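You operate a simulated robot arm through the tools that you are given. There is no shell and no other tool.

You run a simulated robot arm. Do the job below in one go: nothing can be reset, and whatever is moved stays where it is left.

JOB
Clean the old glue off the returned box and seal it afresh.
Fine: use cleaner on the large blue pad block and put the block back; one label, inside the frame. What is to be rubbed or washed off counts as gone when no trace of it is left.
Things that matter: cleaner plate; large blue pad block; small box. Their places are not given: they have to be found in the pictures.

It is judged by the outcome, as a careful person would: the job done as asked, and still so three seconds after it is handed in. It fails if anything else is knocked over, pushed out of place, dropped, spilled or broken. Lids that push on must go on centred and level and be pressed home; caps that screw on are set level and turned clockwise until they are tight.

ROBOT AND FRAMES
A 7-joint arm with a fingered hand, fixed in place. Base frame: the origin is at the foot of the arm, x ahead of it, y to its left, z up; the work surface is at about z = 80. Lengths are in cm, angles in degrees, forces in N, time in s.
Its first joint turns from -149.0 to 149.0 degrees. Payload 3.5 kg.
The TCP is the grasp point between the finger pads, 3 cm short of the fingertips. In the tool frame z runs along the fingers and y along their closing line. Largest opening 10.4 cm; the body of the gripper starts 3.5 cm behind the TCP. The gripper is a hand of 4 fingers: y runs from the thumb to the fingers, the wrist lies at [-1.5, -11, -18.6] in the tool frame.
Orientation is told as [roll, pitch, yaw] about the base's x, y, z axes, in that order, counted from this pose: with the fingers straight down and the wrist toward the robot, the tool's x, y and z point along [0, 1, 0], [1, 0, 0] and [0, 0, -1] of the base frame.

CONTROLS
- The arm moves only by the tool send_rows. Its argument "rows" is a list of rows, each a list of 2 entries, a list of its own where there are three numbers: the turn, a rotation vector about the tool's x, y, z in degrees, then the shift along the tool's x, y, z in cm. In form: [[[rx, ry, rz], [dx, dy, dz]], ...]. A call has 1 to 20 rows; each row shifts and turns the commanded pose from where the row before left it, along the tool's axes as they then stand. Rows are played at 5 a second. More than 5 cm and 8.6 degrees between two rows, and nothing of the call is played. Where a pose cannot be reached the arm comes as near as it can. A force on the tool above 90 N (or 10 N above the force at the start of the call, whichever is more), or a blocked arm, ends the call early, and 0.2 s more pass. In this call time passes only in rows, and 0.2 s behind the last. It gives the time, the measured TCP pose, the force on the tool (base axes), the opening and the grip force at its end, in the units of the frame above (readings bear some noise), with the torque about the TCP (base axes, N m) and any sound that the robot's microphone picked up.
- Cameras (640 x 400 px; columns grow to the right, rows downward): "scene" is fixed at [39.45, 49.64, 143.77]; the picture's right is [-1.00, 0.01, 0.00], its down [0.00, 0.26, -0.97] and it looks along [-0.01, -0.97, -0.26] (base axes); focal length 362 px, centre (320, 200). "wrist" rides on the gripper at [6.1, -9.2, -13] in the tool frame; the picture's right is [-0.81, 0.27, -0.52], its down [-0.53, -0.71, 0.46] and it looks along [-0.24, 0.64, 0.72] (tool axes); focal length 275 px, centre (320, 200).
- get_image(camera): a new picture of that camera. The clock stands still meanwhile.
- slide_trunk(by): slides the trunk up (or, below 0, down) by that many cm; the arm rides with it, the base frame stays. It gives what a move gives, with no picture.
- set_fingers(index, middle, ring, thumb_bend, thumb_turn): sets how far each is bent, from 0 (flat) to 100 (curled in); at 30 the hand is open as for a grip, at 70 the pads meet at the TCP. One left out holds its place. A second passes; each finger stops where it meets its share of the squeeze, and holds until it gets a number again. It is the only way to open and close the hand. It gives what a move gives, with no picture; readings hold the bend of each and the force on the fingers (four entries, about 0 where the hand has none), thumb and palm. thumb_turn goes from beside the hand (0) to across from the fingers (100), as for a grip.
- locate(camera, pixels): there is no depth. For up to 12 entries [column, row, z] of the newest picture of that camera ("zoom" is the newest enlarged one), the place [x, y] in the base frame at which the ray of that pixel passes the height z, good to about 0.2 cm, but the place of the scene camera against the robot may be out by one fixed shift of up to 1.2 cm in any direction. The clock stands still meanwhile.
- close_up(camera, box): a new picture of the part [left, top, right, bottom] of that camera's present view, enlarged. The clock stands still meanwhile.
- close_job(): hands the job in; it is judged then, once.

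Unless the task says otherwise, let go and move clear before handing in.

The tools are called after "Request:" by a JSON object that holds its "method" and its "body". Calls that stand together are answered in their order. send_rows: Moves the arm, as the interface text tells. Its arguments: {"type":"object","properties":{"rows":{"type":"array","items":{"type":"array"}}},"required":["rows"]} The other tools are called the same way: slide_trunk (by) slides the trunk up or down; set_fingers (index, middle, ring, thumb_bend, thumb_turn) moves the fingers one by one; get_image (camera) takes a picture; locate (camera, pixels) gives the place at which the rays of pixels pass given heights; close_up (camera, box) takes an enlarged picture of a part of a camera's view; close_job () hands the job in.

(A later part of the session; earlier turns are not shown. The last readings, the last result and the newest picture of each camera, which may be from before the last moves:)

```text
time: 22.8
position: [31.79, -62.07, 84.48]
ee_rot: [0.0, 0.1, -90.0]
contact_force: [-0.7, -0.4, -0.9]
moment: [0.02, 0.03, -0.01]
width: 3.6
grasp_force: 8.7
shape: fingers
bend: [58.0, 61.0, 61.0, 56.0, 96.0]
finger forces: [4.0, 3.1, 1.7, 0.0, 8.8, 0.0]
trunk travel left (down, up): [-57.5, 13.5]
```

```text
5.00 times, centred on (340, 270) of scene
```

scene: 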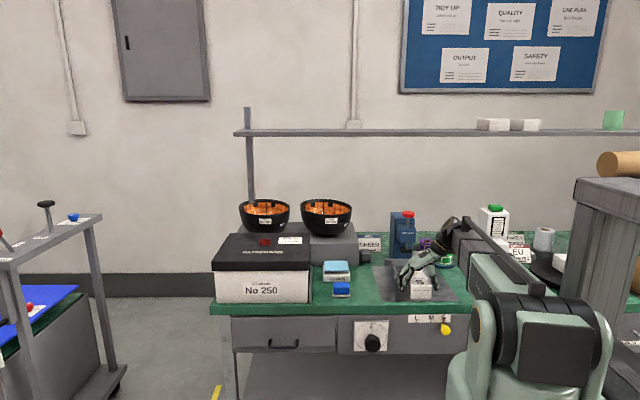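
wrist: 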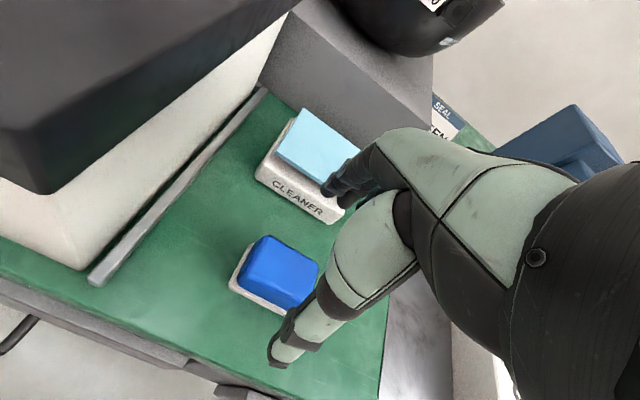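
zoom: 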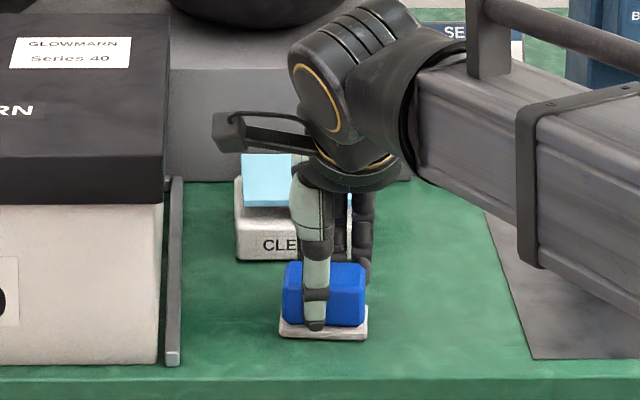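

The white part shifted together with the blue body, so it's the pad on the block's underside, not a tray. I'll firm up the grip, then lift and check.

Request:
{"method": "set_fingers", "body": {"index": 68, "middle": 72, "ring": 72, "thumb_bend": 70}}

Request:
{"method": "send_rows", "body": {"rows": [[[0, 0, 0], [0, 0, -1]], [[0, 0, 0], [0, 0, -2]], [[0, 0, 0], [0, 0, -2]], [[0, 0, 0], [0, 0, -3]]]}}

Request:
{"method": "close_up", "body": {"camera": "scene", "box": [300, 230, 380, 310]}}

Request:
{"method": "get_image", "body": {"camera": "wrist"}}

```text
time: 23.8
position: [31.73, -62.04, 84.52]
ee_rot: [0.0, 0.0, -90.1]
contact_force: [-1.0, 0.4, 2.0]
moment: [0.05, -0.02, 0.01]
width: 3.56
grasp_force: 17.5
shape: fingers
bend: [61.0, 64.0, 66.0, 55.0, 94.0]
finger forces: [5.5, 6.9, 4.6, 0.0, 17.9, 0.0]
trunk travel left (down, up): [-57.5, 13.5]
```

```text
time: 24.8
position: [31.67, -62.12, 92.62]
ee_rot: [0.1, 0.0, -90.0]
contact_force: [0.3, -0.1, -1.7]
moment: [-0.01, 0.01, -0.01]
width: 3.56
grasp_force: 17.2
shape: fingers
bend: [61.0, 64.0, 66.0, 55.0, 94.0]
finger forces: [5.7, 6.7, 4.3, 0.0, 17.3, 0.0]
trunk travel left (down, up): [-57.5, 13.5]
```

```text
5.00 times, centred on (340, 270) of scene
```

zoom: 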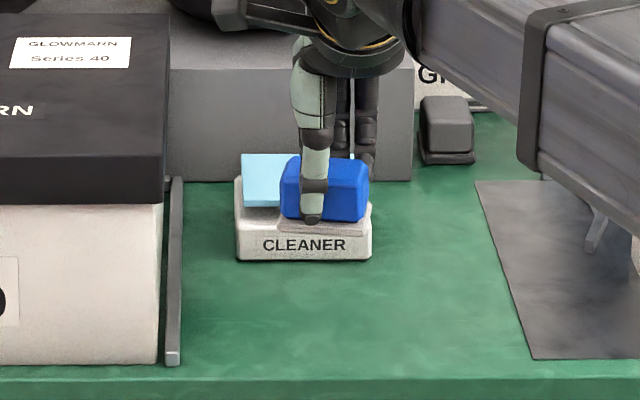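

```text
taken
```

wrist: 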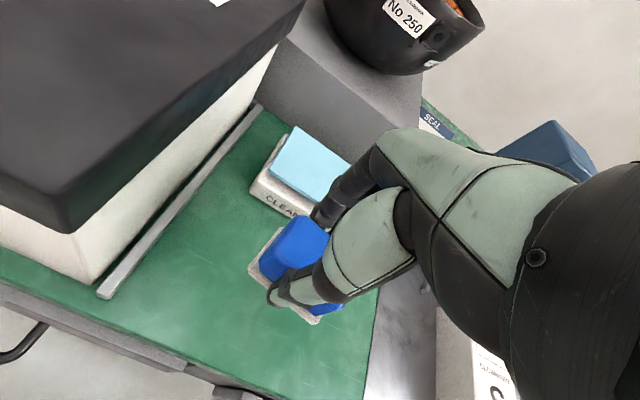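

The block with its white pad is lifted (TCP 92.6, pad underside about 4.5 cm below). The plate centre is near (32.6,-75.7) with its top at about 84.4, so I'll move over it and check the clearance to the stand behind.

Request:
{"method": "send_rows", "body": {"rows": [[[0, 0, 0], [0.3, 3.3, 0]], [[0, 0, 0], [0.3, 3.3, 0]], [[0, 0, 0], [0.3, 3.3, 0]], [[0, 0, 0], [0, 3.3, 0]]]}}

Request:
{"method": "close_up", "body": {"camera": "scene", "box": [290, 190, 390, 290]}}

Request:
{"method": "get_image", "body": {"camera": "wrist"}}

```text
time: 25.8
position: [32.73, -75.34, 92.52]
ee_rot: [0.0, 0.0, -90.1]
contact_force: [0.0, 0.3, -1.1]
moment: [-0.02, -0.01, 0.0]
width: 3.56
grasp_force: 17.1
shape: fingers
bend: [61.0, 64.0, 66.0, 55.0, 94.0]
finger forces: [5.6, 6.7, 4.3, 0.0, 17.3, 0.0]
trunk travel left (down, up): [-57.5, 13.5]
```

```text
4.00 times, centred on (340, 240) of scene
```

zoom: 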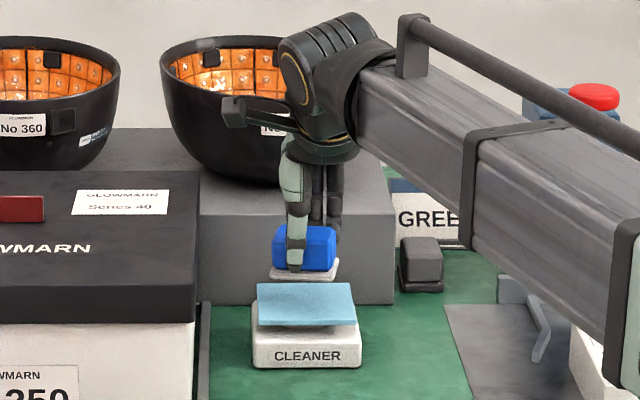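

```text
taken
```

wrist: 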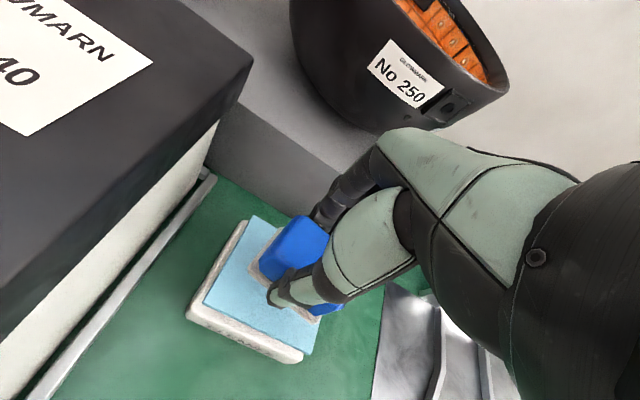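

The pad is over the plate with room to the bowl and stand. I'll lower in small steps and watch the force.

Request:
{"method": "send_rows", "body": {"rows": [[[0, 0, 0], [0, 0, 1.5]], [[0, 0, 0], [0, 0, 1]], [[0, 0, 0], [0, 0, 0.5]]]}}

Request:
{"method": "close_up", "body": {"camera": "scene", "box": [310, 235, 370, 285]}}

```text
time: 26.6
position: [32.59, -75.21, 89.59]
ee_rot: [0.0, 0.0, -90.0]
contact_force: [-0.9, -0.4, -0.7]
moment: [0.03, -0.01, -0.02]
width: 3.57
grasp_force: 16.6
shape: fingers
bend: [61.0, 64.0, 66.0, 55.0, 94.0]
finger forces: [5.7, 6.6, 4.3, 0.0, 17.3, 0.0]
trunk travel left (down, up): [-57.5, 13.5]
```

```text
8.00 times, centred on (340, 260) of scene
```

zoom: 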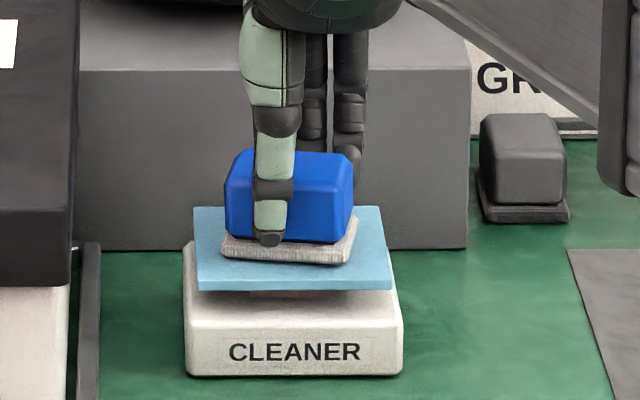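

The pad is just above the plate (zoom 290,250). I'll go down another 0.8 cm in small steps.

Request:
{"method": "send_rows", "body": {"rows": [[[0, 0, 0], [0, 0, 0.3]], [[0, 0, 0], [0, 0, 0.3]], [[0, 0, 0], [0, 0, 0.2]]]}}

Request:
{"method": "close_up", "body": {"camera": "scene", "box": [310, 235, 370, 285]}}

```text
time: 27.4
position: [32.56, -75.23, 88.71]
ee_rot: [0.0, 0.0, -90.0]
contact_force: [-0.4, -0.2, 1.2]
moment: [0.04, -0.03, 0.0]
width: 3.58
grasp_force: 17.5
shape: fingers
bend: [61.0, 64.0, 66.0, 56.0, 94.0]
finger forces: [6.0, 6.8, 4.3, 0.0, 17.6, 0.0]
trunk travel left (down, up): [-57.5, 13.5]
```

```text
8.00 times, centred on (340, 260) of scene
```

zoom: 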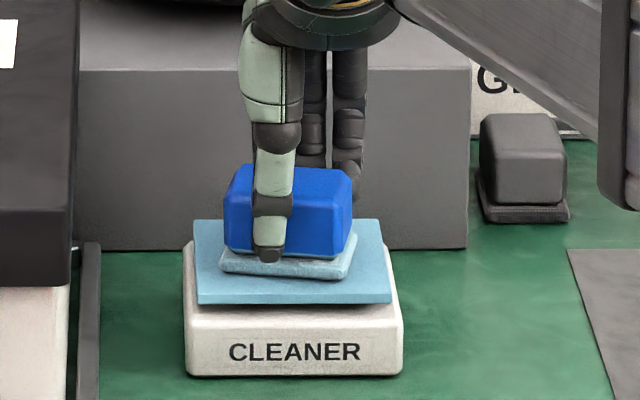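

The plate sank and the pad has turned light blue, so it's taking cleaner. I'll press another 0.4 cm to wet it fully, then rise.

Request:
{"method": "send_rows", "body": {"rows": [[[0, 0, 0], [0, 0, 0.2]], [[0, 0, 0], [0, 0, 0.2]]]}}

Request:
{"method": "close_up", "body": {"camera": "scene", "box": [310, 235, 370, 285]}}

```text
time: 28.0
position: [32.63, -75.2, 88.41]
ee_rot: [0.1, 0.0, -90.0]
contact_force: [-0.5, 0.3, 0.9]
moment: [0.06, -0.08, 0.01]
width: 3.56
grasp_force: 17.5
shape: fingers
bend: [61.0, 64.0, 66.0, 56.0, 94.0]
finger forces: [5.9, 6.5, 4.3, 0.0, 17.9, 0.1]
trunk travel left (down, up): [-57.5, 13.5]
```

```text
8.00 times, centred on (340, 260) of scene
```

zoom: 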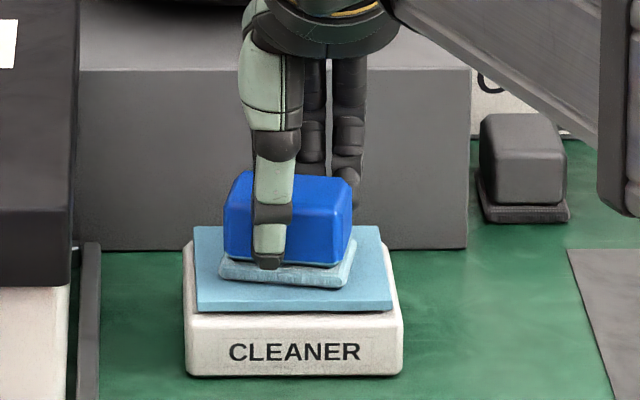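

The pad is well wetted. I'll rise and carry the block over toward the box, then look at the frame.

Request:
{"method": "send_rows", "body": {"rows": [[[0, 0, 0], [0, 0, -0.7]], [[0, 0, 0], [0, 0, -2]], [[0, 0, 0], [0, 0, -3]], [[0, 0, 0], [0, -3.5, -1]], [[0, 0, 0], [-1, -3.5, 0]], [[0, 0, 0], [-4.5, -0.5, 0]], [[0, 0, 0], [-4.5, 0, 0]], [[0, 0, 0], [-4.5, 0, 0]], [[0, 0, 0], [-4.5, 0, 0]]]}}

Request:
{"method": "get_image", "body": {"camera": "wrist"}}

Request:
{"method": "get_image", "body": {"camera": "scene"}}

```text
time: 30.0
position: [13.56, -67.69, 95.0]
ee_rot: [0.1, 0.0, -90.0]
contact_force: [-0.3, 0.7, -0.8]
moment: [0.0, -0.01, 0.03]
width: 3.56
grasp_force: 16.1
shape: fingers
bend: [61.0, 64.0, 66.0, 56.0, 94.0]
finger forces: [5.7, 6.5, 4.3, 0.0, 17.2, 0.1]
trunk travel left (down, up): [-57.5, 13.5]
```

```text
taken
```

wrist: 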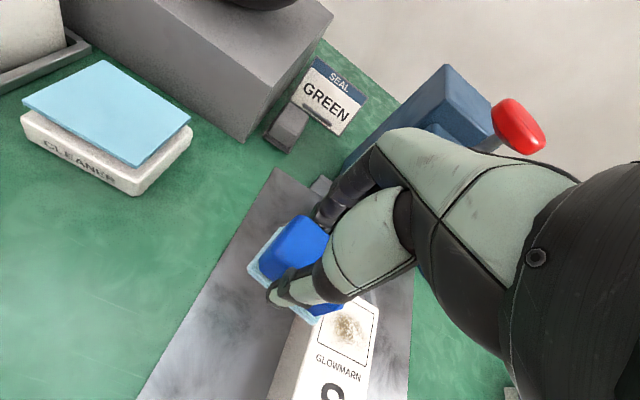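

```text
taken
```

scene: 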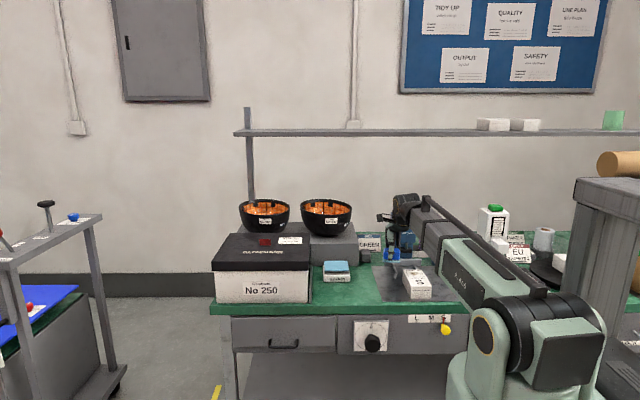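

The cleaner plate sprang back and the frame's corners show at (378,309), (364,366), (318,347). I'll locate them at the box's top height.

Request:
{"method": "locate", "body": {"camera": "wrist", "pixels": [[378, 309, 83.4], [364, 366, 83.4], [318, 347, 83.4], [348, 327, 83.4], [332, 345, 83.4], [368, 330, 83.4], [262, 285, 90.5], [248, 268, 90.5], [318, 323, 90.5]]}}

Request:
{"method": "close_up", "body": {"camera": "wrist", "box": [220, 200, 420, 400]}}

Request:
{"method": "close_up", "body": {"camera": "scene", "box": [360, 220, 460, 310]}}

```text
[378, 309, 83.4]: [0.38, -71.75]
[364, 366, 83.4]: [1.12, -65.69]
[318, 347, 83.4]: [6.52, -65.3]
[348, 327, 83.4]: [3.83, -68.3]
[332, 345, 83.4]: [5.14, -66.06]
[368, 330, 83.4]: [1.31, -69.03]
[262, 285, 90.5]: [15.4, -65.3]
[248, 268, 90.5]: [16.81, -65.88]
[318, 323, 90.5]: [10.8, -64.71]
```

```text
2.00 times, centred on (320, 300) of wrist
```

zoom: 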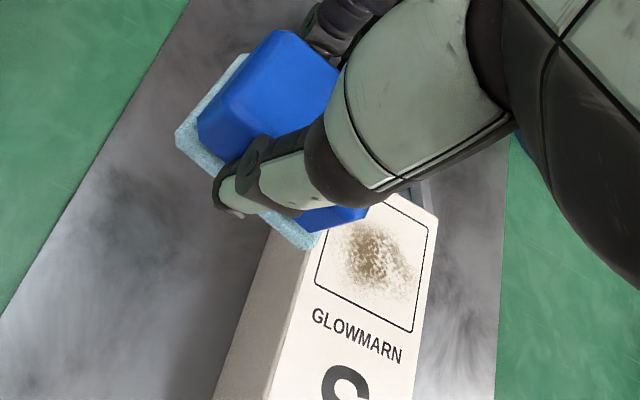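

```text
4.44 times, centred on (410, 265) of scene
```

zoom: 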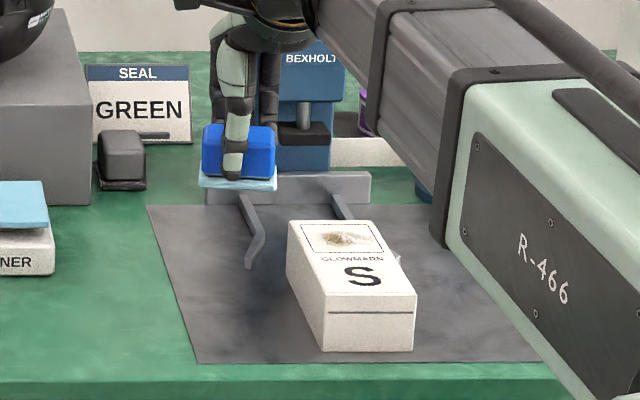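

The box seems to have shifted a little and yawed on release. I'll move past it to get an unobstructed view.

Request:
{"method": "send_rows", "body": {"rows": [[[0, 0, 0], [-4, 0, -2.5]], [[0, 0, 0], [-4.2, -1, -2]], [[0, 0, 0], [-4.2, -1, -1]], [[0, 0, 0], [-4.2, -2, 0]], [[0, 0, 0], [-3, -1, 0]]]}}

Request:
{"method": "get_image", "body": {"camera": "wrist"}}

Request:
{"method": "close_up", "body": {"camera": "wrist", "box": [80, 60, 340, 300]}}

```text
time: 31.2
position: [-6.01, -62.75, 100.54]
ee_rot: [0.0, 0.0, -90.0]
contact_force: [-0.2, -0.7, -0.7]
moment: [-0.05, -0.02, 0.01]
width: 3.55
grasp_force: 16.5
shape: fingers
bend: [61.0, 64.0, 67.0, 56.0, 94.0]
finger forces: [5.6, 6.5, 4.3, 0.1, 17.0, 0.0]
trunk travel left (down, up): [-57.5, 13.5]
```

```text
taken
```

wrist: 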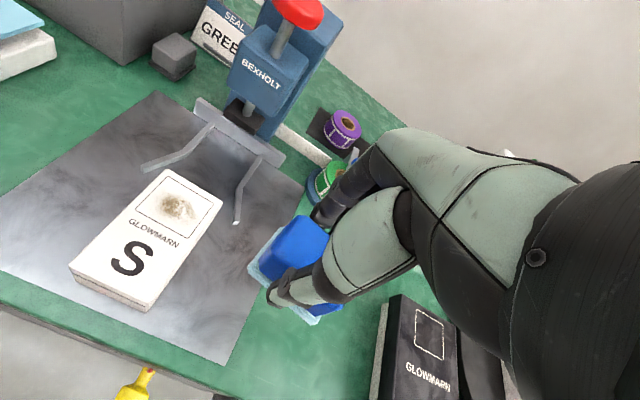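

```text
1.67 times, centred on (210, 180) of wrist
```

zoom: 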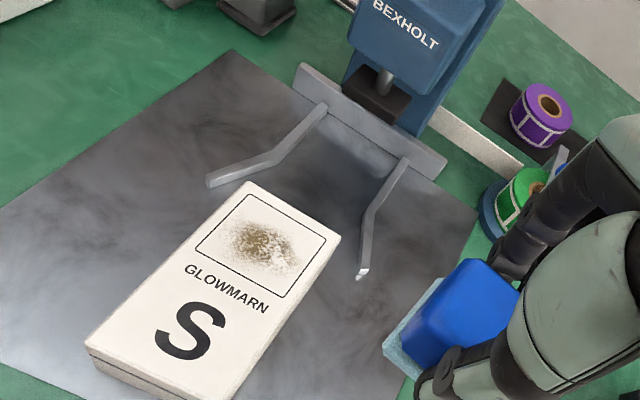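

Request:
{"method": "locate", "body": {"camera": "zoom", "pixels": [[247, 193, 83.4], [326, 238, 83.4], [284, 297, 83.4], [196, 246, 83.4], [255, 182, 83.4], [340, 235, 83.4], [86, 348, 83.4], [192, 400, 83.4], [250, 242, 83.4], [325, 105, 82], [408, 160, 82], [207, 180, 82]]}}

Request:
{"method": "locate", "body": {"camera": "wrist", "pixels": [[249, 268, 96], [310, 325, 96], [236, 224, 80], [143, 170, 80], [146, 166, 82], [238, 216, 82], [234, 99, 83], [252, 103, 88], [220, 112, 84], [213, 120, 84], [262, 152, 84], [284, 163, 80]]}}

```text
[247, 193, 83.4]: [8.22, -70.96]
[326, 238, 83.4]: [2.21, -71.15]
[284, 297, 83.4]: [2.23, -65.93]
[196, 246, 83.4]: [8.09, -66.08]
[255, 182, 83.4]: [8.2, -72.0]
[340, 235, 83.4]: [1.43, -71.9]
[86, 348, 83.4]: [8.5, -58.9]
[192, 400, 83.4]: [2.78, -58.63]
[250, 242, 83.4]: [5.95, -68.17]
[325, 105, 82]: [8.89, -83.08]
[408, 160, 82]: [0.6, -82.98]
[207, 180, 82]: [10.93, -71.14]
```

```text
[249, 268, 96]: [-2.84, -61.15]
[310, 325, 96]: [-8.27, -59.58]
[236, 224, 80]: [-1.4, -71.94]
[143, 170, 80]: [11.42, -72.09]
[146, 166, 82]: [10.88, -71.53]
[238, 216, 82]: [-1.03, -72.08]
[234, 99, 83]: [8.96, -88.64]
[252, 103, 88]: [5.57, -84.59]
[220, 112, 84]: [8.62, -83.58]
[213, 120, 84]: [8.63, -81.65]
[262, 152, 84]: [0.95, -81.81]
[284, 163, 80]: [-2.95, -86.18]
```

The box looks square in this view, but its top height is uncertain (two views disagree unless the top is higher than 83.4). I'll measure the height with the scene camera.

Request:
{"method": "close_up", "body": {"camera": "scene", "box": [380, 250, 460, 310]}}

Request:
{"method": "get_image", "body": {"camera": "scene"}}

Request:
{"method": "close_up", "body": {"camera": "wrist", "box": [50, 150, 250, 320]}}

```text
6.67 times, centred on (420, 280) of scene
```

zoom: 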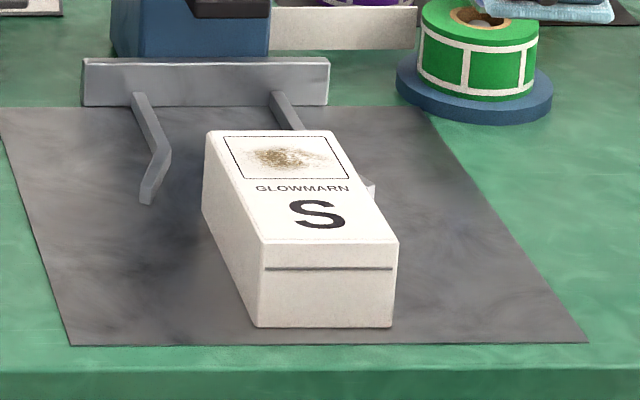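

```text
taken
```

scene: 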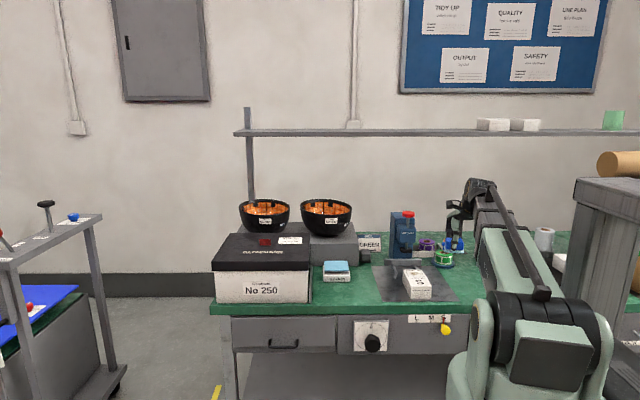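

```text
2.35 times, centred on (150, 235) of wrist
```

zoom: 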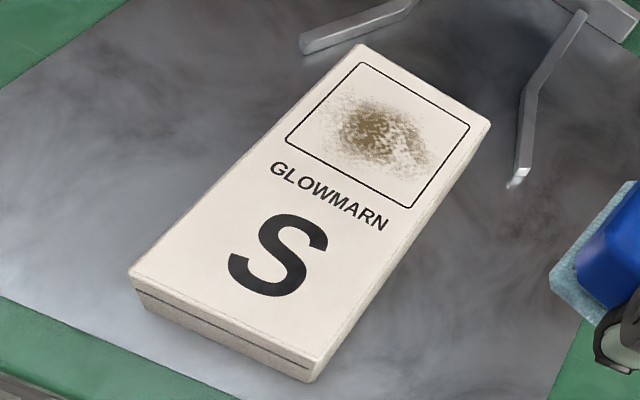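

Request:
{"method": "locate", "body": {"camera": "scene", "pixels": [[409.8, 298.9, 80], [430.8, 299, 80], [410.7, 286, 84], [431.7, 286, 84], [410.7, 286, 85], [410.7, 286, 86], [402.9, 269.65, 84], [421.8, 269.65, 84], [402.9, 269.65, 86], [421.8, 269.65, 86]]}}

Request:
{"method": "locate", "body": {"camera": "zoom", "pixels": [[130, 272, 84], [312, 382, 84], [358, 45, 84], [490, 127, 84], [130, 272, 86], [312, 382, 86], [358, 45, 86], [490, 127, 86], [146, 312, 80], [361, 62, 85.5], [469, 125, 85.5], [285, 137, 85.5]]}}

```text
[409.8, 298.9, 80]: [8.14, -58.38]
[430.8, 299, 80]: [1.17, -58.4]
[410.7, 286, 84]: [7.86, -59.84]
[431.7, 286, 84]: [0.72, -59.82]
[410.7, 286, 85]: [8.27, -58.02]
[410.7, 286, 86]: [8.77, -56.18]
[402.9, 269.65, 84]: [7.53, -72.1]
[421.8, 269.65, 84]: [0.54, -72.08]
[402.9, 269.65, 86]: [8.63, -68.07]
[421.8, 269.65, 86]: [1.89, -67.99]
```

```text
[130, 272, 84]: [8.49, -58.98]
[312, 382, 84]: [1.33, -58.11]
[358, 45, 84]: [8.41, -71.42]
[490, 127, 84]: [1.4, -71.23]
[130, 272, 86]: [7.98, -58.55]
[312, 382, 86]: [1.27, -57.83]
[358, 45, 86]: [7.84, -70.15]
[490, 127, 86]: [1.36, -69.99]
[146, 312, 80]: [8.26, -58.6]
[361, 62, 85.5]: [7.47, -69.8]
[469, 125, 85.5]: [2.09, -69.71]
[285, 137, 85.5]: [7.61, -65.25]
```

Both cameras now agree on a box about 6.9 × 12.4 × 4.8 cm (top z ≈ 84.8), with the frame centred at about (4.9,-67.9). I'll bring the pad above it, to TCP z 91.

Request:
{"method": "send_rows", "body": {"rows": [[[0, 0, 0], [3.7, 1.7, 0]], [[0, 0, 0], [3.7, 1.7, 0]], [[0, 0, 0], [3.5, 1.7, 1]], [[0, 0, 0], [0, 0, 4]], [[0, 0, 0], [0, 0, 3.3]], [[0, 0, 0], [0, 0, 1]]]}}

Request:
{"method": "close_up", "body": {"camera": "scene", "box": [370, 230, 450, 300]}}

Request:
{"method": "get_image", "body": {"camera": "wrist"}}

```text
time: 32.6
position: [4.98, -67.93, 91.23]
ee_rot: [0.0, 0.1, -90.1]
contact_force: [0.9, -0.7, -1.2]
moment: [0.03, -0.01, 0.01]
width: 3.55
grasp_force: 16.4
shape: fingers
bend: [61.0, 64.0, 67.0, 56.0, 94.0]
finger forces: [5.5, 6.5, 4.2, 0.0, 16.9, 0.0]
trunk travel left (down, up): [-57.5, 13.5]
```

```text
5.71 times, centred on (410, 265) of scene
```

zoom: 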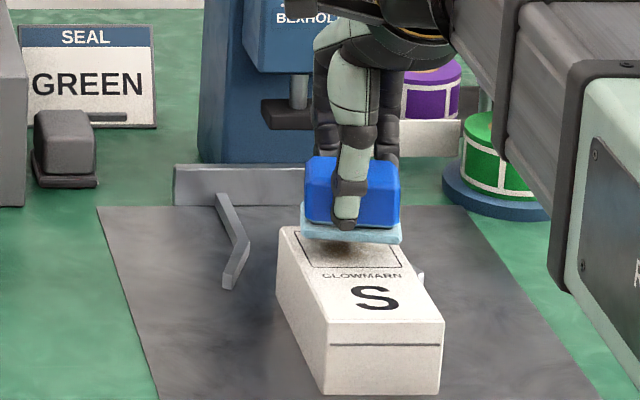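

```text
taken
```

wrist: 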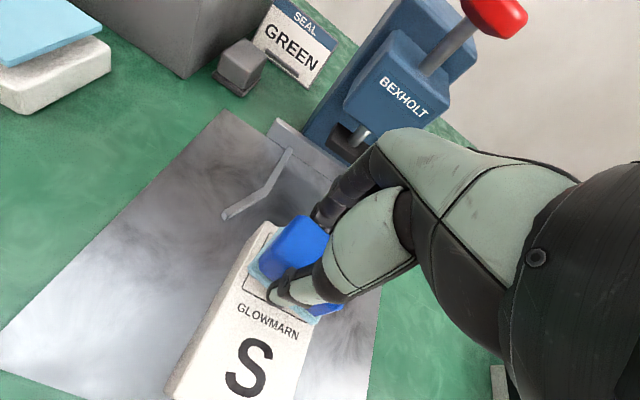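

The pad sits over the frame (pad 300–402 against frame 295–402 in the scene zoom). I'll lower in small steps to contact.

Request:
{"method": "send_rows", "body": {"rows": [[[0, 0, 0], [0, 0, 0.6]], [[0, 0, 0], [0, 0, 0.6]], [[0, 0, 0], [0, 0, 0.4]], [[0, 0, 0], [0, 0, 0.2]]]}}

Request:
{"method": "close_up", "body": {"camera": "scene", "box": [370, 230, 450, 300]}}

```text
time: 33.6
position: [4.94, -67.84, 89.51]
ee_rot: [0.0, 0.0, -90.0]
contact_force: [0.0, -0.2, 3.8]
moment: [0.1, -0.07, 0.04]
width: 3.56
grasp_force: 17.1
shape: fingers
bend: [61.0, 64.0, 67.0, 56.0, 94.0]
finger forces: [5.8, 6.5, 4.2, 0.0, 17.7, 0.0]
trunk travel left (down, up): [-57.5, 13.5]
```

```text
5.71 times, centred on (410, 265) of scene
```

zoom: 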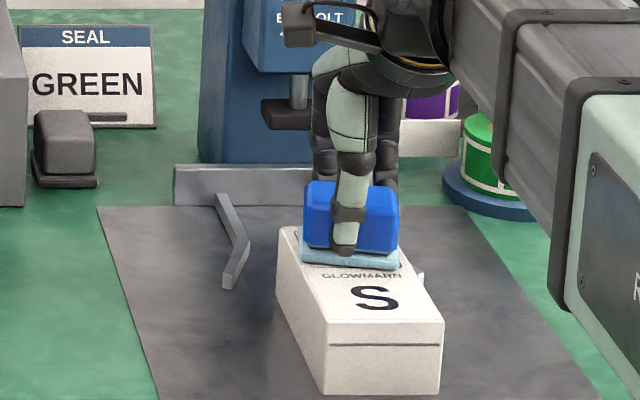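

Contact is about 4 N with the pad flat on the frame. I'll rub with short strokes in x and y.

Request:
{"method": "send_rows", "body": {"rows": [[[0, 0, 0], [0.6, 0, 0]], [[0, 0, 0], [-0.6, 0, 0]], [[0, 0, 0], [-0.6, 0, 0]], [[0, 0, 0], [0.6, 0, 0]], [[0, 0, 0], [0, 0.7, 0]], [[0, 0, 0], [0.6, 0, 0]], [[0, 0, 0], [-0.6, 0, 0]], [[0, 0, 0], [-0.6, 0, 0]], [[0, 0, 0], [0.6, 0, 0]], [[0, 0, 0], [0, -0.7, 0]], [[0, 0, 0], [0, -0.7, 0]], [[0, 0, 0], [0.6, 0, 0]], [[0, 0, 0], [-0.6, 0, 0]], [[0, 0, 0], [-0.6, 0, 0]], [[0, 0, 0], [0.6, 0, 0]], [[0, 0, 0], [0, 0.7, 0]]]}}

Request:
{"method": "close_up", "body": {"camera": "scene", "box": [370, 230, 450, 300]}}

```text
time: 37.0
position: [4.92, -67.91, 89.4]
ee_rot: [-0.1, 0.0, -90.0]
contact_force: [0.1, 1.1, 0.9]
moment: [0.14, -0.09, 0.01]
width: 3.59
grasp_force: 16.7
shape: fingers
bend: [61.0, 65.0, 71.0, 57.0, 93.0]
finger forces: [5.8, 6.1, 4.0, 0.1, 18.0, 0.1]
trunk travel left (down, up): [-57.5, 13.5]
```

```text
5.71 times, centred on (410, 265) of scene
```

zoom: 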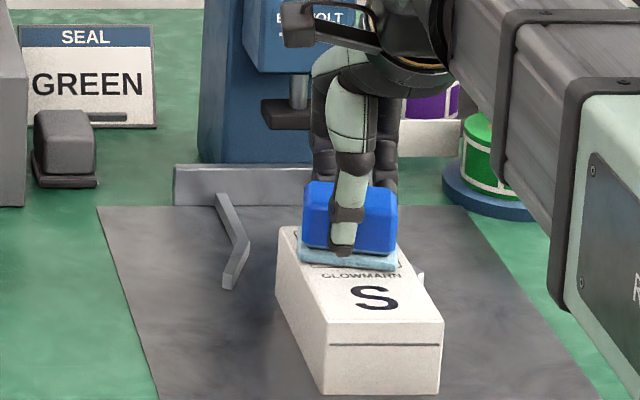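

The box stayed put and the block turned only slightly in the grip; the normal force has dropped to 1 N. I'll press 0.2 cm more and do another round.

Request:
{"method": "send_rows", "body": {"rows": [[[0, 0, 0], [0, 0, 0.2]], [[0, 0, 0], [0.6, 0.4, 0]], [[0, 0, 0], [-0.6, 0.3, 0]], [[0, 0, 0], [-0.6, 0, 0]], [[0, 0, 0], [0, -0.7, 0]], [[0, 0, 0], [0, -0.7, 0]], [[0, 0, 0], [0.6, 0, 0]], [[0, 0, 0], [0, 0.7, 0]], [[0, 0, 0], [0, 0.7, 0]], [[0, 0, 0], [0.6, 0, 0]], [[0, 0, 0], [0, -0.7, 0]], [[0, 0, 0], [0, -0.7, 0]], [[0, 0, 0], [-0.6, 0, 0]], [[0, 0, 0], [0, 0.7, 0]]]}}

Request:
{"method": "send_rows", "body": {"rows": [[[0, 0, 0], [0, 0, -1]], [[0, 0, 0], [0, 0, -2.5]], [[0, 0, 0], [0, 0, -3]], [[0, 0, 0], [-3.7, -1.7, -2]], [[0, 0, 0], [-3.7, -1.7, 0]], [[0, 0, 0], [-3.6, -1.7, 0]]]}}

Request:
{"method": "get_image", "body": {"camera": "wrist"}}

Request:
{"method": "close_up", "body": {"camera": "wrist", "box": [50, 120, 250, 320]}}

Request:
{"method": "close_up", "body": {"camera": "scene", "box": [380, 250, 460, 310]}}

```text
time: 40.0
position: [4.85, -67.68, 89.38]
ee_rot: [0.0, -0.1, -90.0]
contact_force: [-0.4, 3.7, 9.2]
moment: [0.06, -0.01, -0.03]
width: 3.6
grasp_force: 18.3
shape: fingers
bend: [61.0, 65.0, 71.0, 57.0, 93.0]
finger forces: [5.8, 6.5, 3.6, 0.1, 19.5, 0.0]
trunk travel left (down, up): [-57.5, 13.5]
```

```text
time: 41.4
position: [-6.19, -62.73, 97.73]
ee_rot: [0.0, 0.0, -90.0]
contact_force: [-0.3, -1.0, -0.8]
moment: [-0.02, 0.0, 0.0]
width: 3.59
grasp_force: 16.8
shape: fingers
bend: [61.0, 65.0, 71.0, 57.0, 93.0]
finger forces: [5.9, 6.5, 4.0, 0.0, 16.6, 0.0]
trunk travel left (down, up): [-57.5, 13.5]
```

```text
taken
```

wrist: 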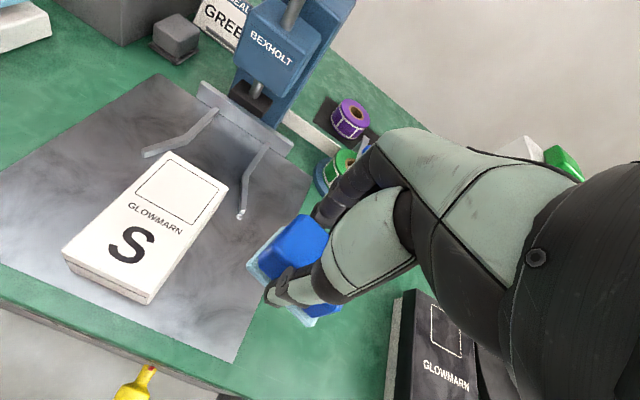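

```text
2.00 times, centred on (150, 220) of wrist
```

zoom: 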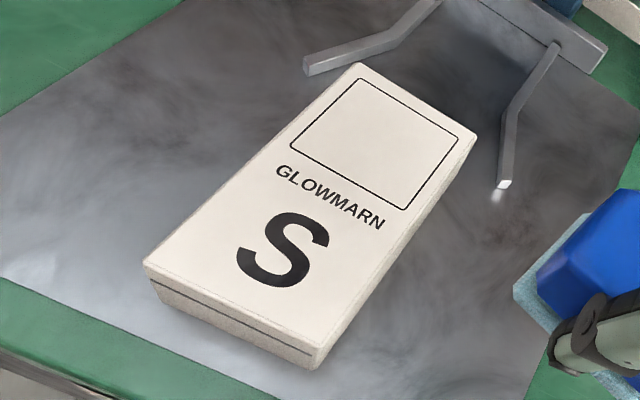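

```text
6.67 times, centred on (420, 280) of scene
```

zoom: 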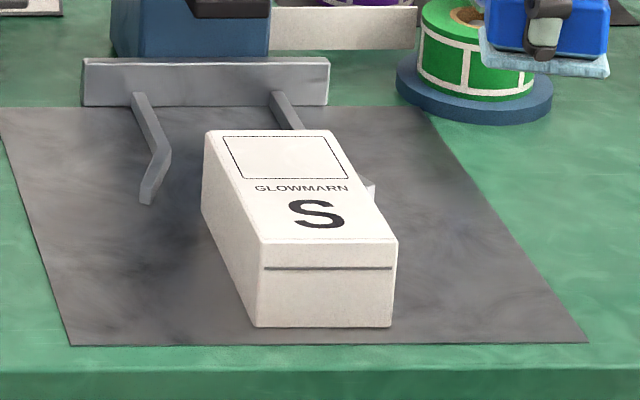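

The frame looks clean; I'll zoom hard on it to be sure no trace remains.

Request:
{"method": "close_up", "body": {"camera": "wrist", "box": [130, 145, 240, 235]}}

Request:
{"method": "close_up", "body": {"camera": "scene", "box": [395, 262, 435, 290]}}

```text
4.44 times, centred on (185, 190) of wrist
```

zoom: 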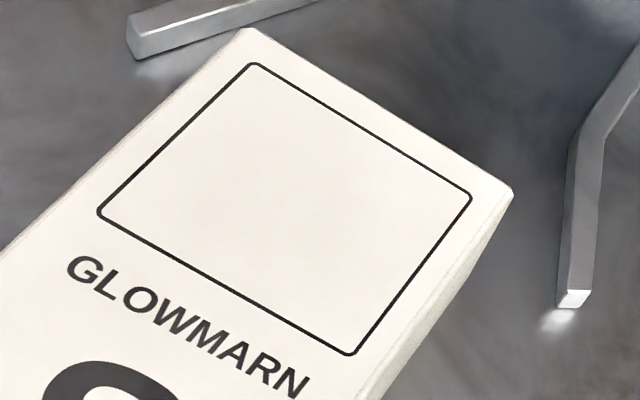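

```text
14.29 times, centred on (415, 276) of scene
```

zoom: 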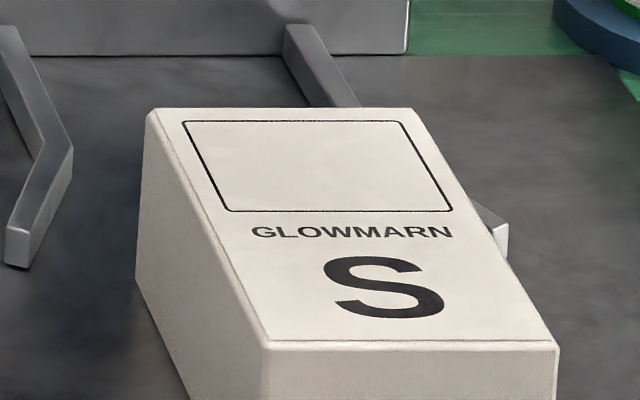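

No trace of glue is left in either view. Now I'll check how the block sits in the hand before returning it.

Request:
{"method": "close_up", "body": {"camera": "wrist", "box": [220, 190, 360, 340]}}

Request:
{"method": "close_up", "body": {"camera": "scene", "box": [430, 220, 490, 270]}}

```text
2.67 times, centred on (290, 265) of wrist
```

zoom: 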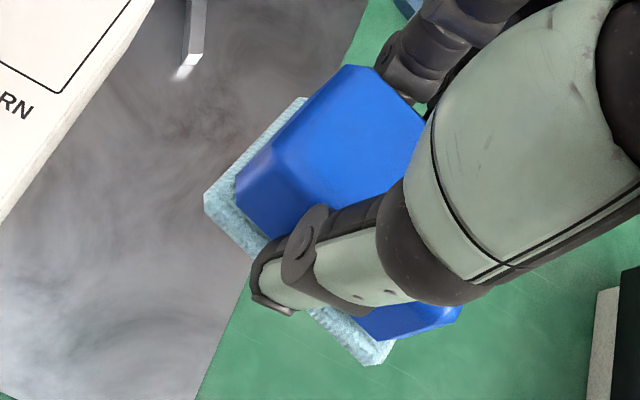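

```text
8.00 times, centred on (460, 245) of scene
```

zoom: 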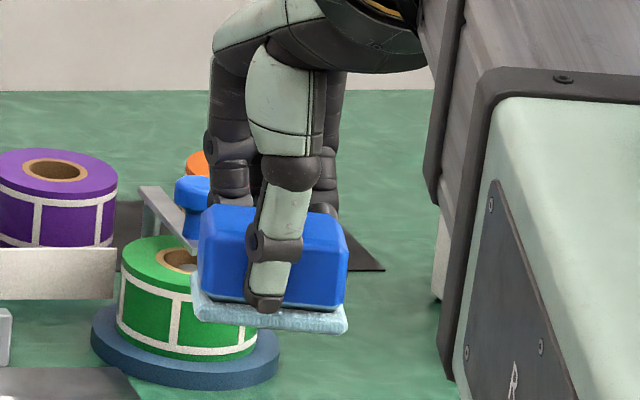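

Request:
{"method": "locate", "body": {"camera": "wrist", "pixels": [[247.6, 263, 93.8], [314.4, 319.4, 93.8], [283.6, 226.8, 93.8], [248.7, 269.9, 93.2], [310.6, 326.9, 93.2]]}}

```text
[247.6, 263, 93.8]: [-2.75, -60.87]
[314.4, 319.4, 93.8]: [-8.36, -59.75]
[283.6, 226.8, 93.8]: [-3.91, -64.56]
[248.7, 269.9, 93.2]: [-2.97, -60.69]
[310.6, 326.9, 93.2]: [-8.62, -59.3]
```

The block is yawed about −13° in the hand with its centre about 0.5 cm toward the thumb from the TCP. I'll carry it back high and turn the hand +13° so it will stand square at (31.7,-62).

Request:
{"method": "send_rows", "body": {"rows": [[[0, 0, 0], [4.2, 0, -0.5]], [[0, 0, 0], [4.7, 0, 0]], [[0, 0, 0], [4.7, 0, 0]], [[0, 0, 0], [4.7, 0, 0]], [[0, 0, 0], [4.7, 0, 0]], [[0, 0, 0], [4.7, 0, 0]], [[0, 0, 0], [4.7, 0, 0]], [[0, 0, 0], [4.5, 0, 0]], [[0, 0, 0], [0.9, -0.4, 0]], [[0, 0, -6.5], [0, 0, 0]], [[0, 0, -6.5], [0, 0, 0]]]}}

Request:
{"method": "close_up", "body": {"camera": "scene", "box": [300, 220, 400, 310]}}

Request:
{"method": "get_image", "body": {"camera": "wrist"}}

```text
time: 43.8
position: [31.74, -62.25, 98.35]
ee_rot: [-0.1, 0.1, -76.8]
contact_force: [0.5, -0.6, -0.6]
moment: [-0.02, 0.0, 0.0]
width: 3.56
grasp_force: 15.8
shape: fingers
bend: [61.0, 65.0, 71.0, 57.0, 93.0]
finger forces: [5.7, 6.4, 3.8, 0.1, 16.1, 0.0]
trunk travel left (down, up): [-57.5, 13.5]
```

```text
4.44 times, centred on (350, 265) of scene
```

zoom: 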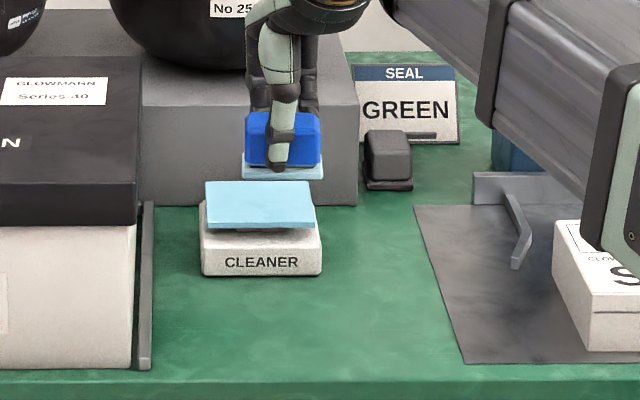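

```text
taken
```

wrist: 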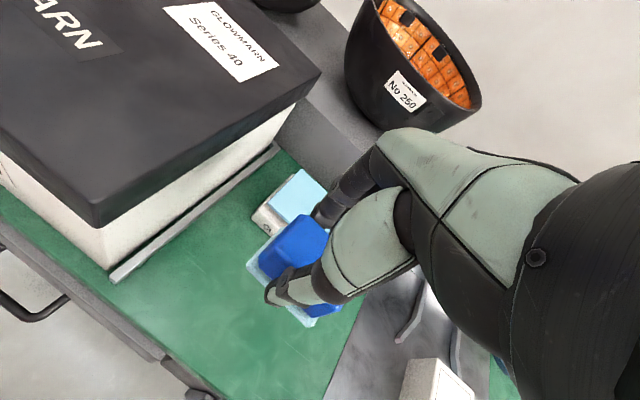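

The block looks square to the bench now. I'll confirm its centre from the pad corners.

Request:
{"method": "locate", "body": {"camera": "wrist", "pixels": [[247.6, 263, 94.4], [314.4, 319.4, 94.4], [283.6, 226.8, 94.4]]}}

```text
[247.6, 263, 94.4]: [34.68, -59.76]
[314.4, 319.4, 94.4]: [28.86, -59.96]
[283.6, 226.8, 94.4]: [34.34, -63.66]
```

The pad would land with its front edge at y −59.9 and centre x 31.8; the original was about −60.2 and 31.35. I'll correct by that and lower to just above the bench.

Request:
{"method": "send_rows", "body": {"rows": [[[0, 0, 0], [-0.41, 0.21, 3]], [[0, 0, 0], [0, 0, 4.5]], [[0, 0, 0], [0, 0, 4]], [[0, 0, 0], [0, 0, 1.5]], [[0, 0, 0], [0, 0, 0.5]]]}}

Request:
{"method": "close_up", "body": {"camera": "scene", "box": [310, 250, 390, 310]}}

```text
time: 45.0
position: [31.43, -62.67, 84.71]
ee_rot: [-0.1, 0.1, -77.0]
contact_force: [-0.3, -0.4, 0.3]
moment: [0.06, -0.01, 0.01]
width: 3.55
grasp_force: 16.0
shape: fingers
bend: [61.0, 65.0, 71.0, 57.0, 93.0]
finger forces: [5.7, 6.3, 3.9, 0.1, 16.0, 0.0]
trunk travel left (down, up): [-57.5, 13.5]
```

```text
6.67 times, centred on (350, 280) of scene
```

zoom: 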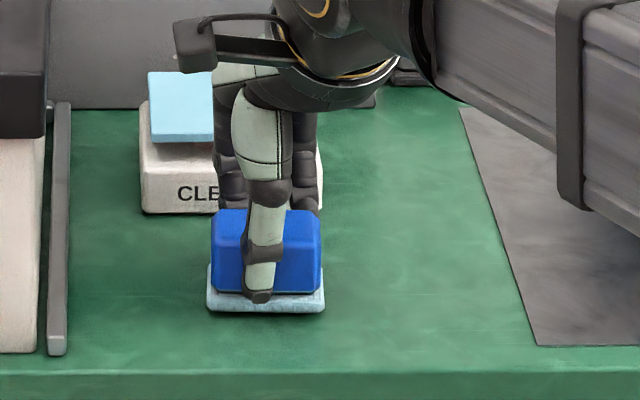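

It's within 0.2 cm of the original (pad 207–325 now, 203–321 before). I'll trim 0.2 cm and set it down.

Request:
{"method": "send_rows", "body": {"rows": [[[0, 0, 0], [0.2, -0.05, 0]], [[0, 0, 0], [0, 0, 0.15]], [[0, 0, 0], [0, 0, 0.1]]]}}

Request:
{"method": "set_fingers", "body": {"index": 56, "middle": 56, "ring": 56, "thumb_bend": 52}}

Request:
{"method": "close_up", "body": {"camera": "scene", "box": [310, 250, 390, 310]}}

```text
time: 45.8
position: [31.64, -62.61, 84.56]
ee_rot: [0.0, 0.0, -76.9]
contact_force: [0.4, -0.2, -0.3]
moment: [0.01, 0.04, 0.02]
width: 3.53
grasp_force: 16.0
shape: fingers
bend: [61.0, 65.0, 71.0, 57.0, 93.0]
finger forces: [5.6, 6.3, 3.8, 0.0, 16.0, 0.0]
trunk travel left (down, up): [-57.5, 13.5]
```

```text
time: 46.8
position: [31.53, -62.48, 84.53]
ee_rot: [0.0, 0.0, -77.0]
contact_force: [0.7, 0.8, 0.8]
moment: [-0.01, 0.01, -0.04]
width: 4.18
grasp_force: 0.2
shape: fingers
bend: [56.0, 56.0, 56.0, 52.0, 97.0]
finger forces: [0.0, 0.0, 0.0, 0.0, 0.4, 0.0]
trunk travel left (down, up): [-57.5, 13.5]
```

```text
6.67 times, centred on (350, 280) of scene
```

zoom: 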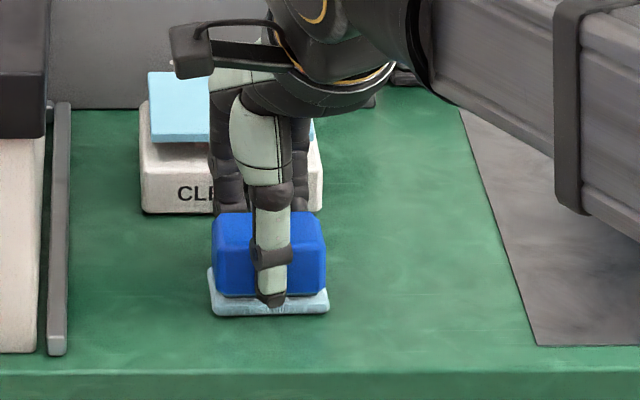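

The block stands on the bench within about 0.3 cm of its old place. I'll open fully and rise.

Request:
{"method": "set_fingers", "body": {"index": 30, "middle": 30, "ring": 30, "thumb_bend": 30}}

Request:
{"method": "send_rows", "body": {"rows": [[[0, 0, 0], [0, 0, -2]], [[0, 0, 0], [0, 0, -4.5]], [[0, 0, 0], [0, 0, -4.5]], [[0, 0, 0], [0, 0, -4.5]], [[0, 0, 6.5], [0, 0, -3]], [[0, 0, 6.5], [0, 0, 0]]]}}

Request:
{"method": "get_image", "body": {"camera": "wrist"}}

Request:
{"method": "close_up", "body": {"camera": "scene", "box": [310, 250, 390, 310]}}

```text
time: 47.8
position: [31.6, -62.49, 84.6]
ee_rot: [-0.1, -0.1, -77.0]
contact_force: [-0.1, -0.4, -1.0]
moment: [0.0, 0.01, 0.01]
width: 10.29
grasp_force: 0.0
shape: fingers
bend: [30.0, 30.0, 30.0, 30.0, 97.0]
finger forces: [0.0, 0.1, 0.1, 0.0, 0.1, 0.1]
trunk travel left (down, up): [-57.5, 13.5]
```

```text
time: 49.2
position: [31.55, -62.67, 103.17]
ee_rot: [0.0, 0.0, -90.0]
contact_force: [0.0, -0.7, -0.2]
moment: [-0.03, 0.03, -0.01]
width: 10.28
grasp_force: 0.0
shape: fingers
bend: [30.0, 30.0, 30.0, 30.0, 97.0]
finger forces: [0.0, 0.0, 0.1, 0.0, 0.0, 0.0]
trunk travel left (down, up): [-57.5, 13.5]
```

```text
taken
```

wrist: 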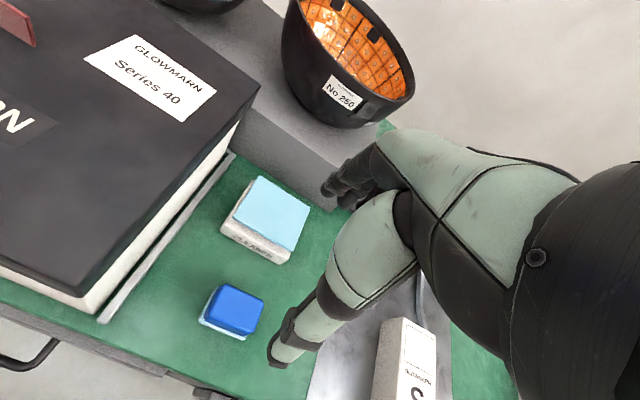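

```text
6.67 times, centred on (350, 280) of scene
```

zoom: 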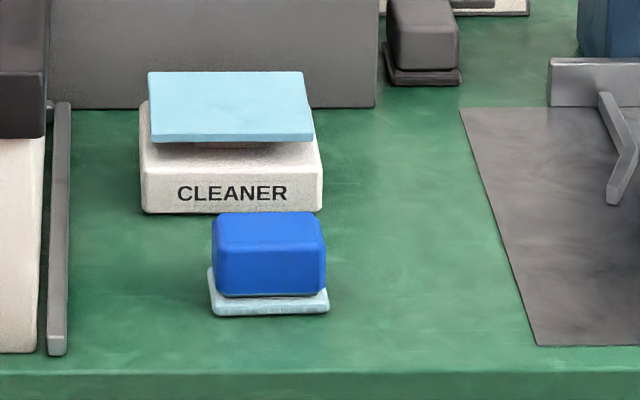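

The block is back in place. Next I'll turn the hand to yaw 0 over the box, to slide it straight toward the rails.

Request:
{"method": "send_rows", "body": {"rows": [[[0, 0, 0], [-4.5, -0.2, 0]], [[0, 0, 0], [-4.5, -0.2, 0]], [[0, 0, 0], [-4.5, -0.2, 0]], [[0, 0, 0], [-4.5, -0.2, 0]], [[0, 0, 0], [-4.5, -0.2, 0]], [[0, 0, 0], [-4.3, 0, 0]], [[0, 0, -8.2], [0, 0, 0]], [[0, 0, -8.2], [0, 0, 0]], [[0, 0, -8.2], [0, 0, 0]], [[0, 0, -8.2], [0, 0, 0]], [[0, 0, -8.2], [0, 0, 0]], [[0, 0, -8.2], [0, 0, 0]], [[0, 0, -8.2], [0, 0, 0]], [[0, 0, -8.2], [0, 0, 0]], [[0, 0, -8.2], [0, 0, 0]], [[0, 0, -8.2], [0, 0, 0]], [[0, 0, -8], [0, 0, 0]]]}}

Request:
{"method": "get_image", "body": {"camera": "wrist"}}

```text
time: 52.8
position: [4.74, -61.55, 103.08]
ee_rot: [0.0, 0.0, 0.1]
contact_force: [0.2, 0.9, -0.2]
moment: [-0.03, -0.04, 0.02]
width: 10.29
grasp_force: 0.1
shape: fingers
bend: [30.0, 30.0, 30.0, 30.0, 97.0]
finger forces: [0.0, 0.1, 0.1, 0.0, 0.0, 0.0]
trunk travel left (down, up): [-57.5, 13.5]
```

```text
taken
```

wrist: 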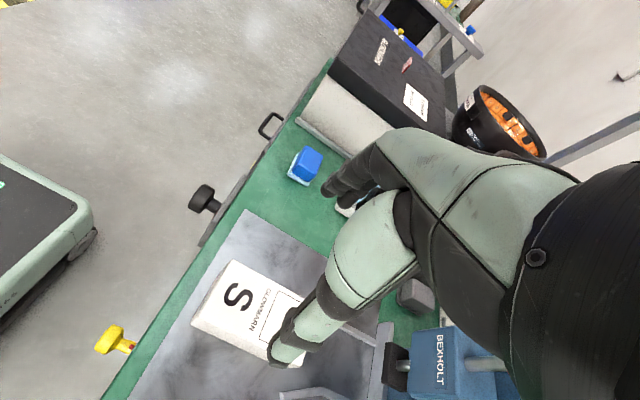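

I'll lower over the box to TCP z ≈ 84.7 as before and close on it.

Request:
{"method": "send_rows", "body": {"rows": [[[0, 0, 0], [0, 0.1, 4.5]], [[0, 0, 0], [0, 0, 4.5]], [[0, 0, 0], [0, 0, 4.5]], [[0, 0, 0], [0, 0, 3]], [[0, 0, 0], [0, 0, 1.9]]]}}

Request:
{"method": "set_fingers", "body": {"index": 46, "middle": 48, "ring": 48, "thumb_bend": 46}}

Request:
{"method": "close_up", "body": {"camera": "scene", "box": [370, 220, 470, 310]}}

```text
time: 54.0
position: [4.94, -61.43, 84.57]
ee_rot: [-0.1, 0.0, 0.0]
contact_force: [-0.3, 0.6, 0.2]
moment: [0.0, 0.0, 0.0]
width: 10.3
grasp_force: 0.1
shape: fingers
bend: [30.0, 30.0, 30.0, 30.0, 97.0]
finger forces: [0.1, 0.0, 0.0, 0.0, 0.0, 0.0]
trunk travel left (down, up): [-57.5, 13.5]
```

```text
time: 55.0
position: [4.94, -61.52, 84.67]
ee_rot: [0.0, -0.1, 0.1]
contact_force: [2.4, 0.1, 0.5]
moment: [-0.01, -0.09, 0.07]
width: 7.47
grasp_force: 8.0
shape: fingers
bend: [42.0, 46.0, 46.0, 42.0, 97.0]
finger forces: [4.9, 2.1, 1.6, 0.1, 7.4, 0.0]
trunk travel left (down, up): [-57.5, 13.5]
```

```text
4.44 times, centred on (420, 265) of scene
```

zoom: 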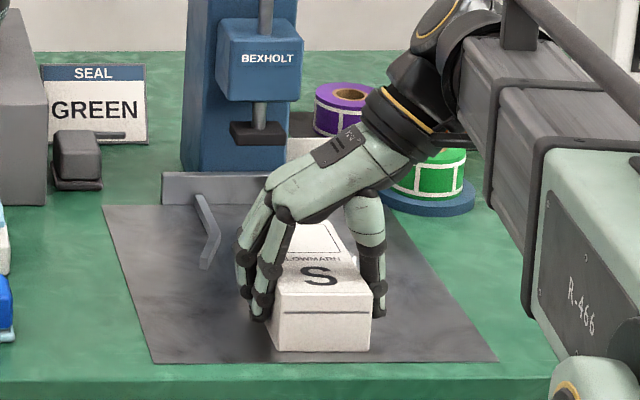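

Gripped at 7–8 N. I'll slide it 6 cm toward the rails.

Request:
{"method": "send_rows", "body": {"rows": [[[0, 0, 0], [-0.6, 0, 0]], [[0, 0, 0], [-0.9, 0, 0]], [[0, 0, 0], [-0.9, 0, 0]], [[0, 0, 0], [-0.9, 0, 0]], [[0, 0, 0], [-0.9, 0, 0]], [[0, 0, 0], [-0.9, 0, 0]], [[0, 0, 0], [-0.7, 0, 0]], [[0, 0, 0], [-0.4, 0, 0]]]}}

Request:
{"method": "close_up", "body": {"camera": "scene", "box": [370, 220, 470, 310]}}

Request:
{"method": "get_image", "body": {"camera": "wrist"}}

```text
time: 56.8
position: [4.9, -67.64, 84.76]
ee_rot: [0.0, 0.0, 0.0]
contact_force: [1.7, 1.2, -0.1]
moment: [0.04, -0.04, 0.13]
width: 7.48
grasp_force: 8.4
shape: fingers
bend: [42.0, 46.0, 46.0, 42.0, 97.0]
finger forces: [4.6, 2.2, 1.9, 0.0, 7.6, 0.0]
trunk travel left (down, up): [-57.5, 13.5]
```

```text
4.44 times, centred on (420, 265) of scene
```

zoom: 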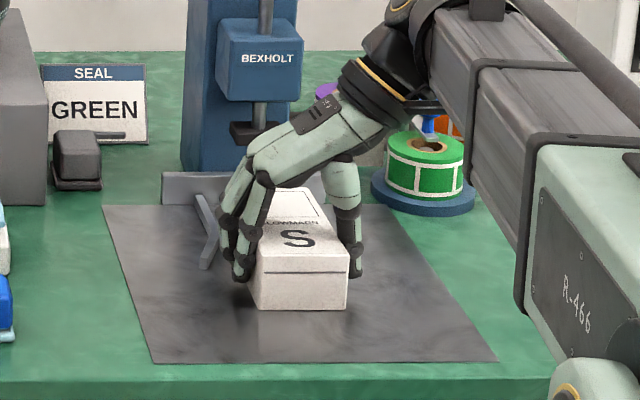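

```text
taken
```

wrist: 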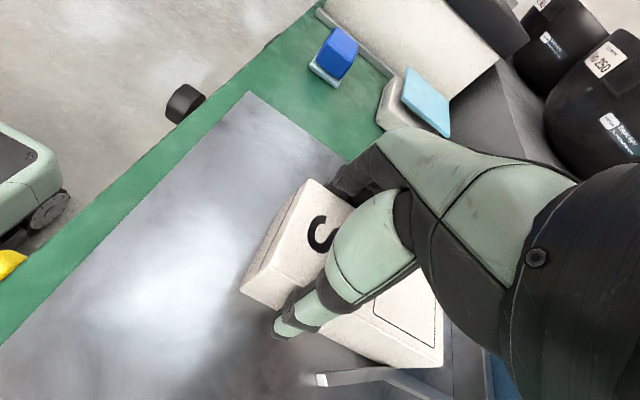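

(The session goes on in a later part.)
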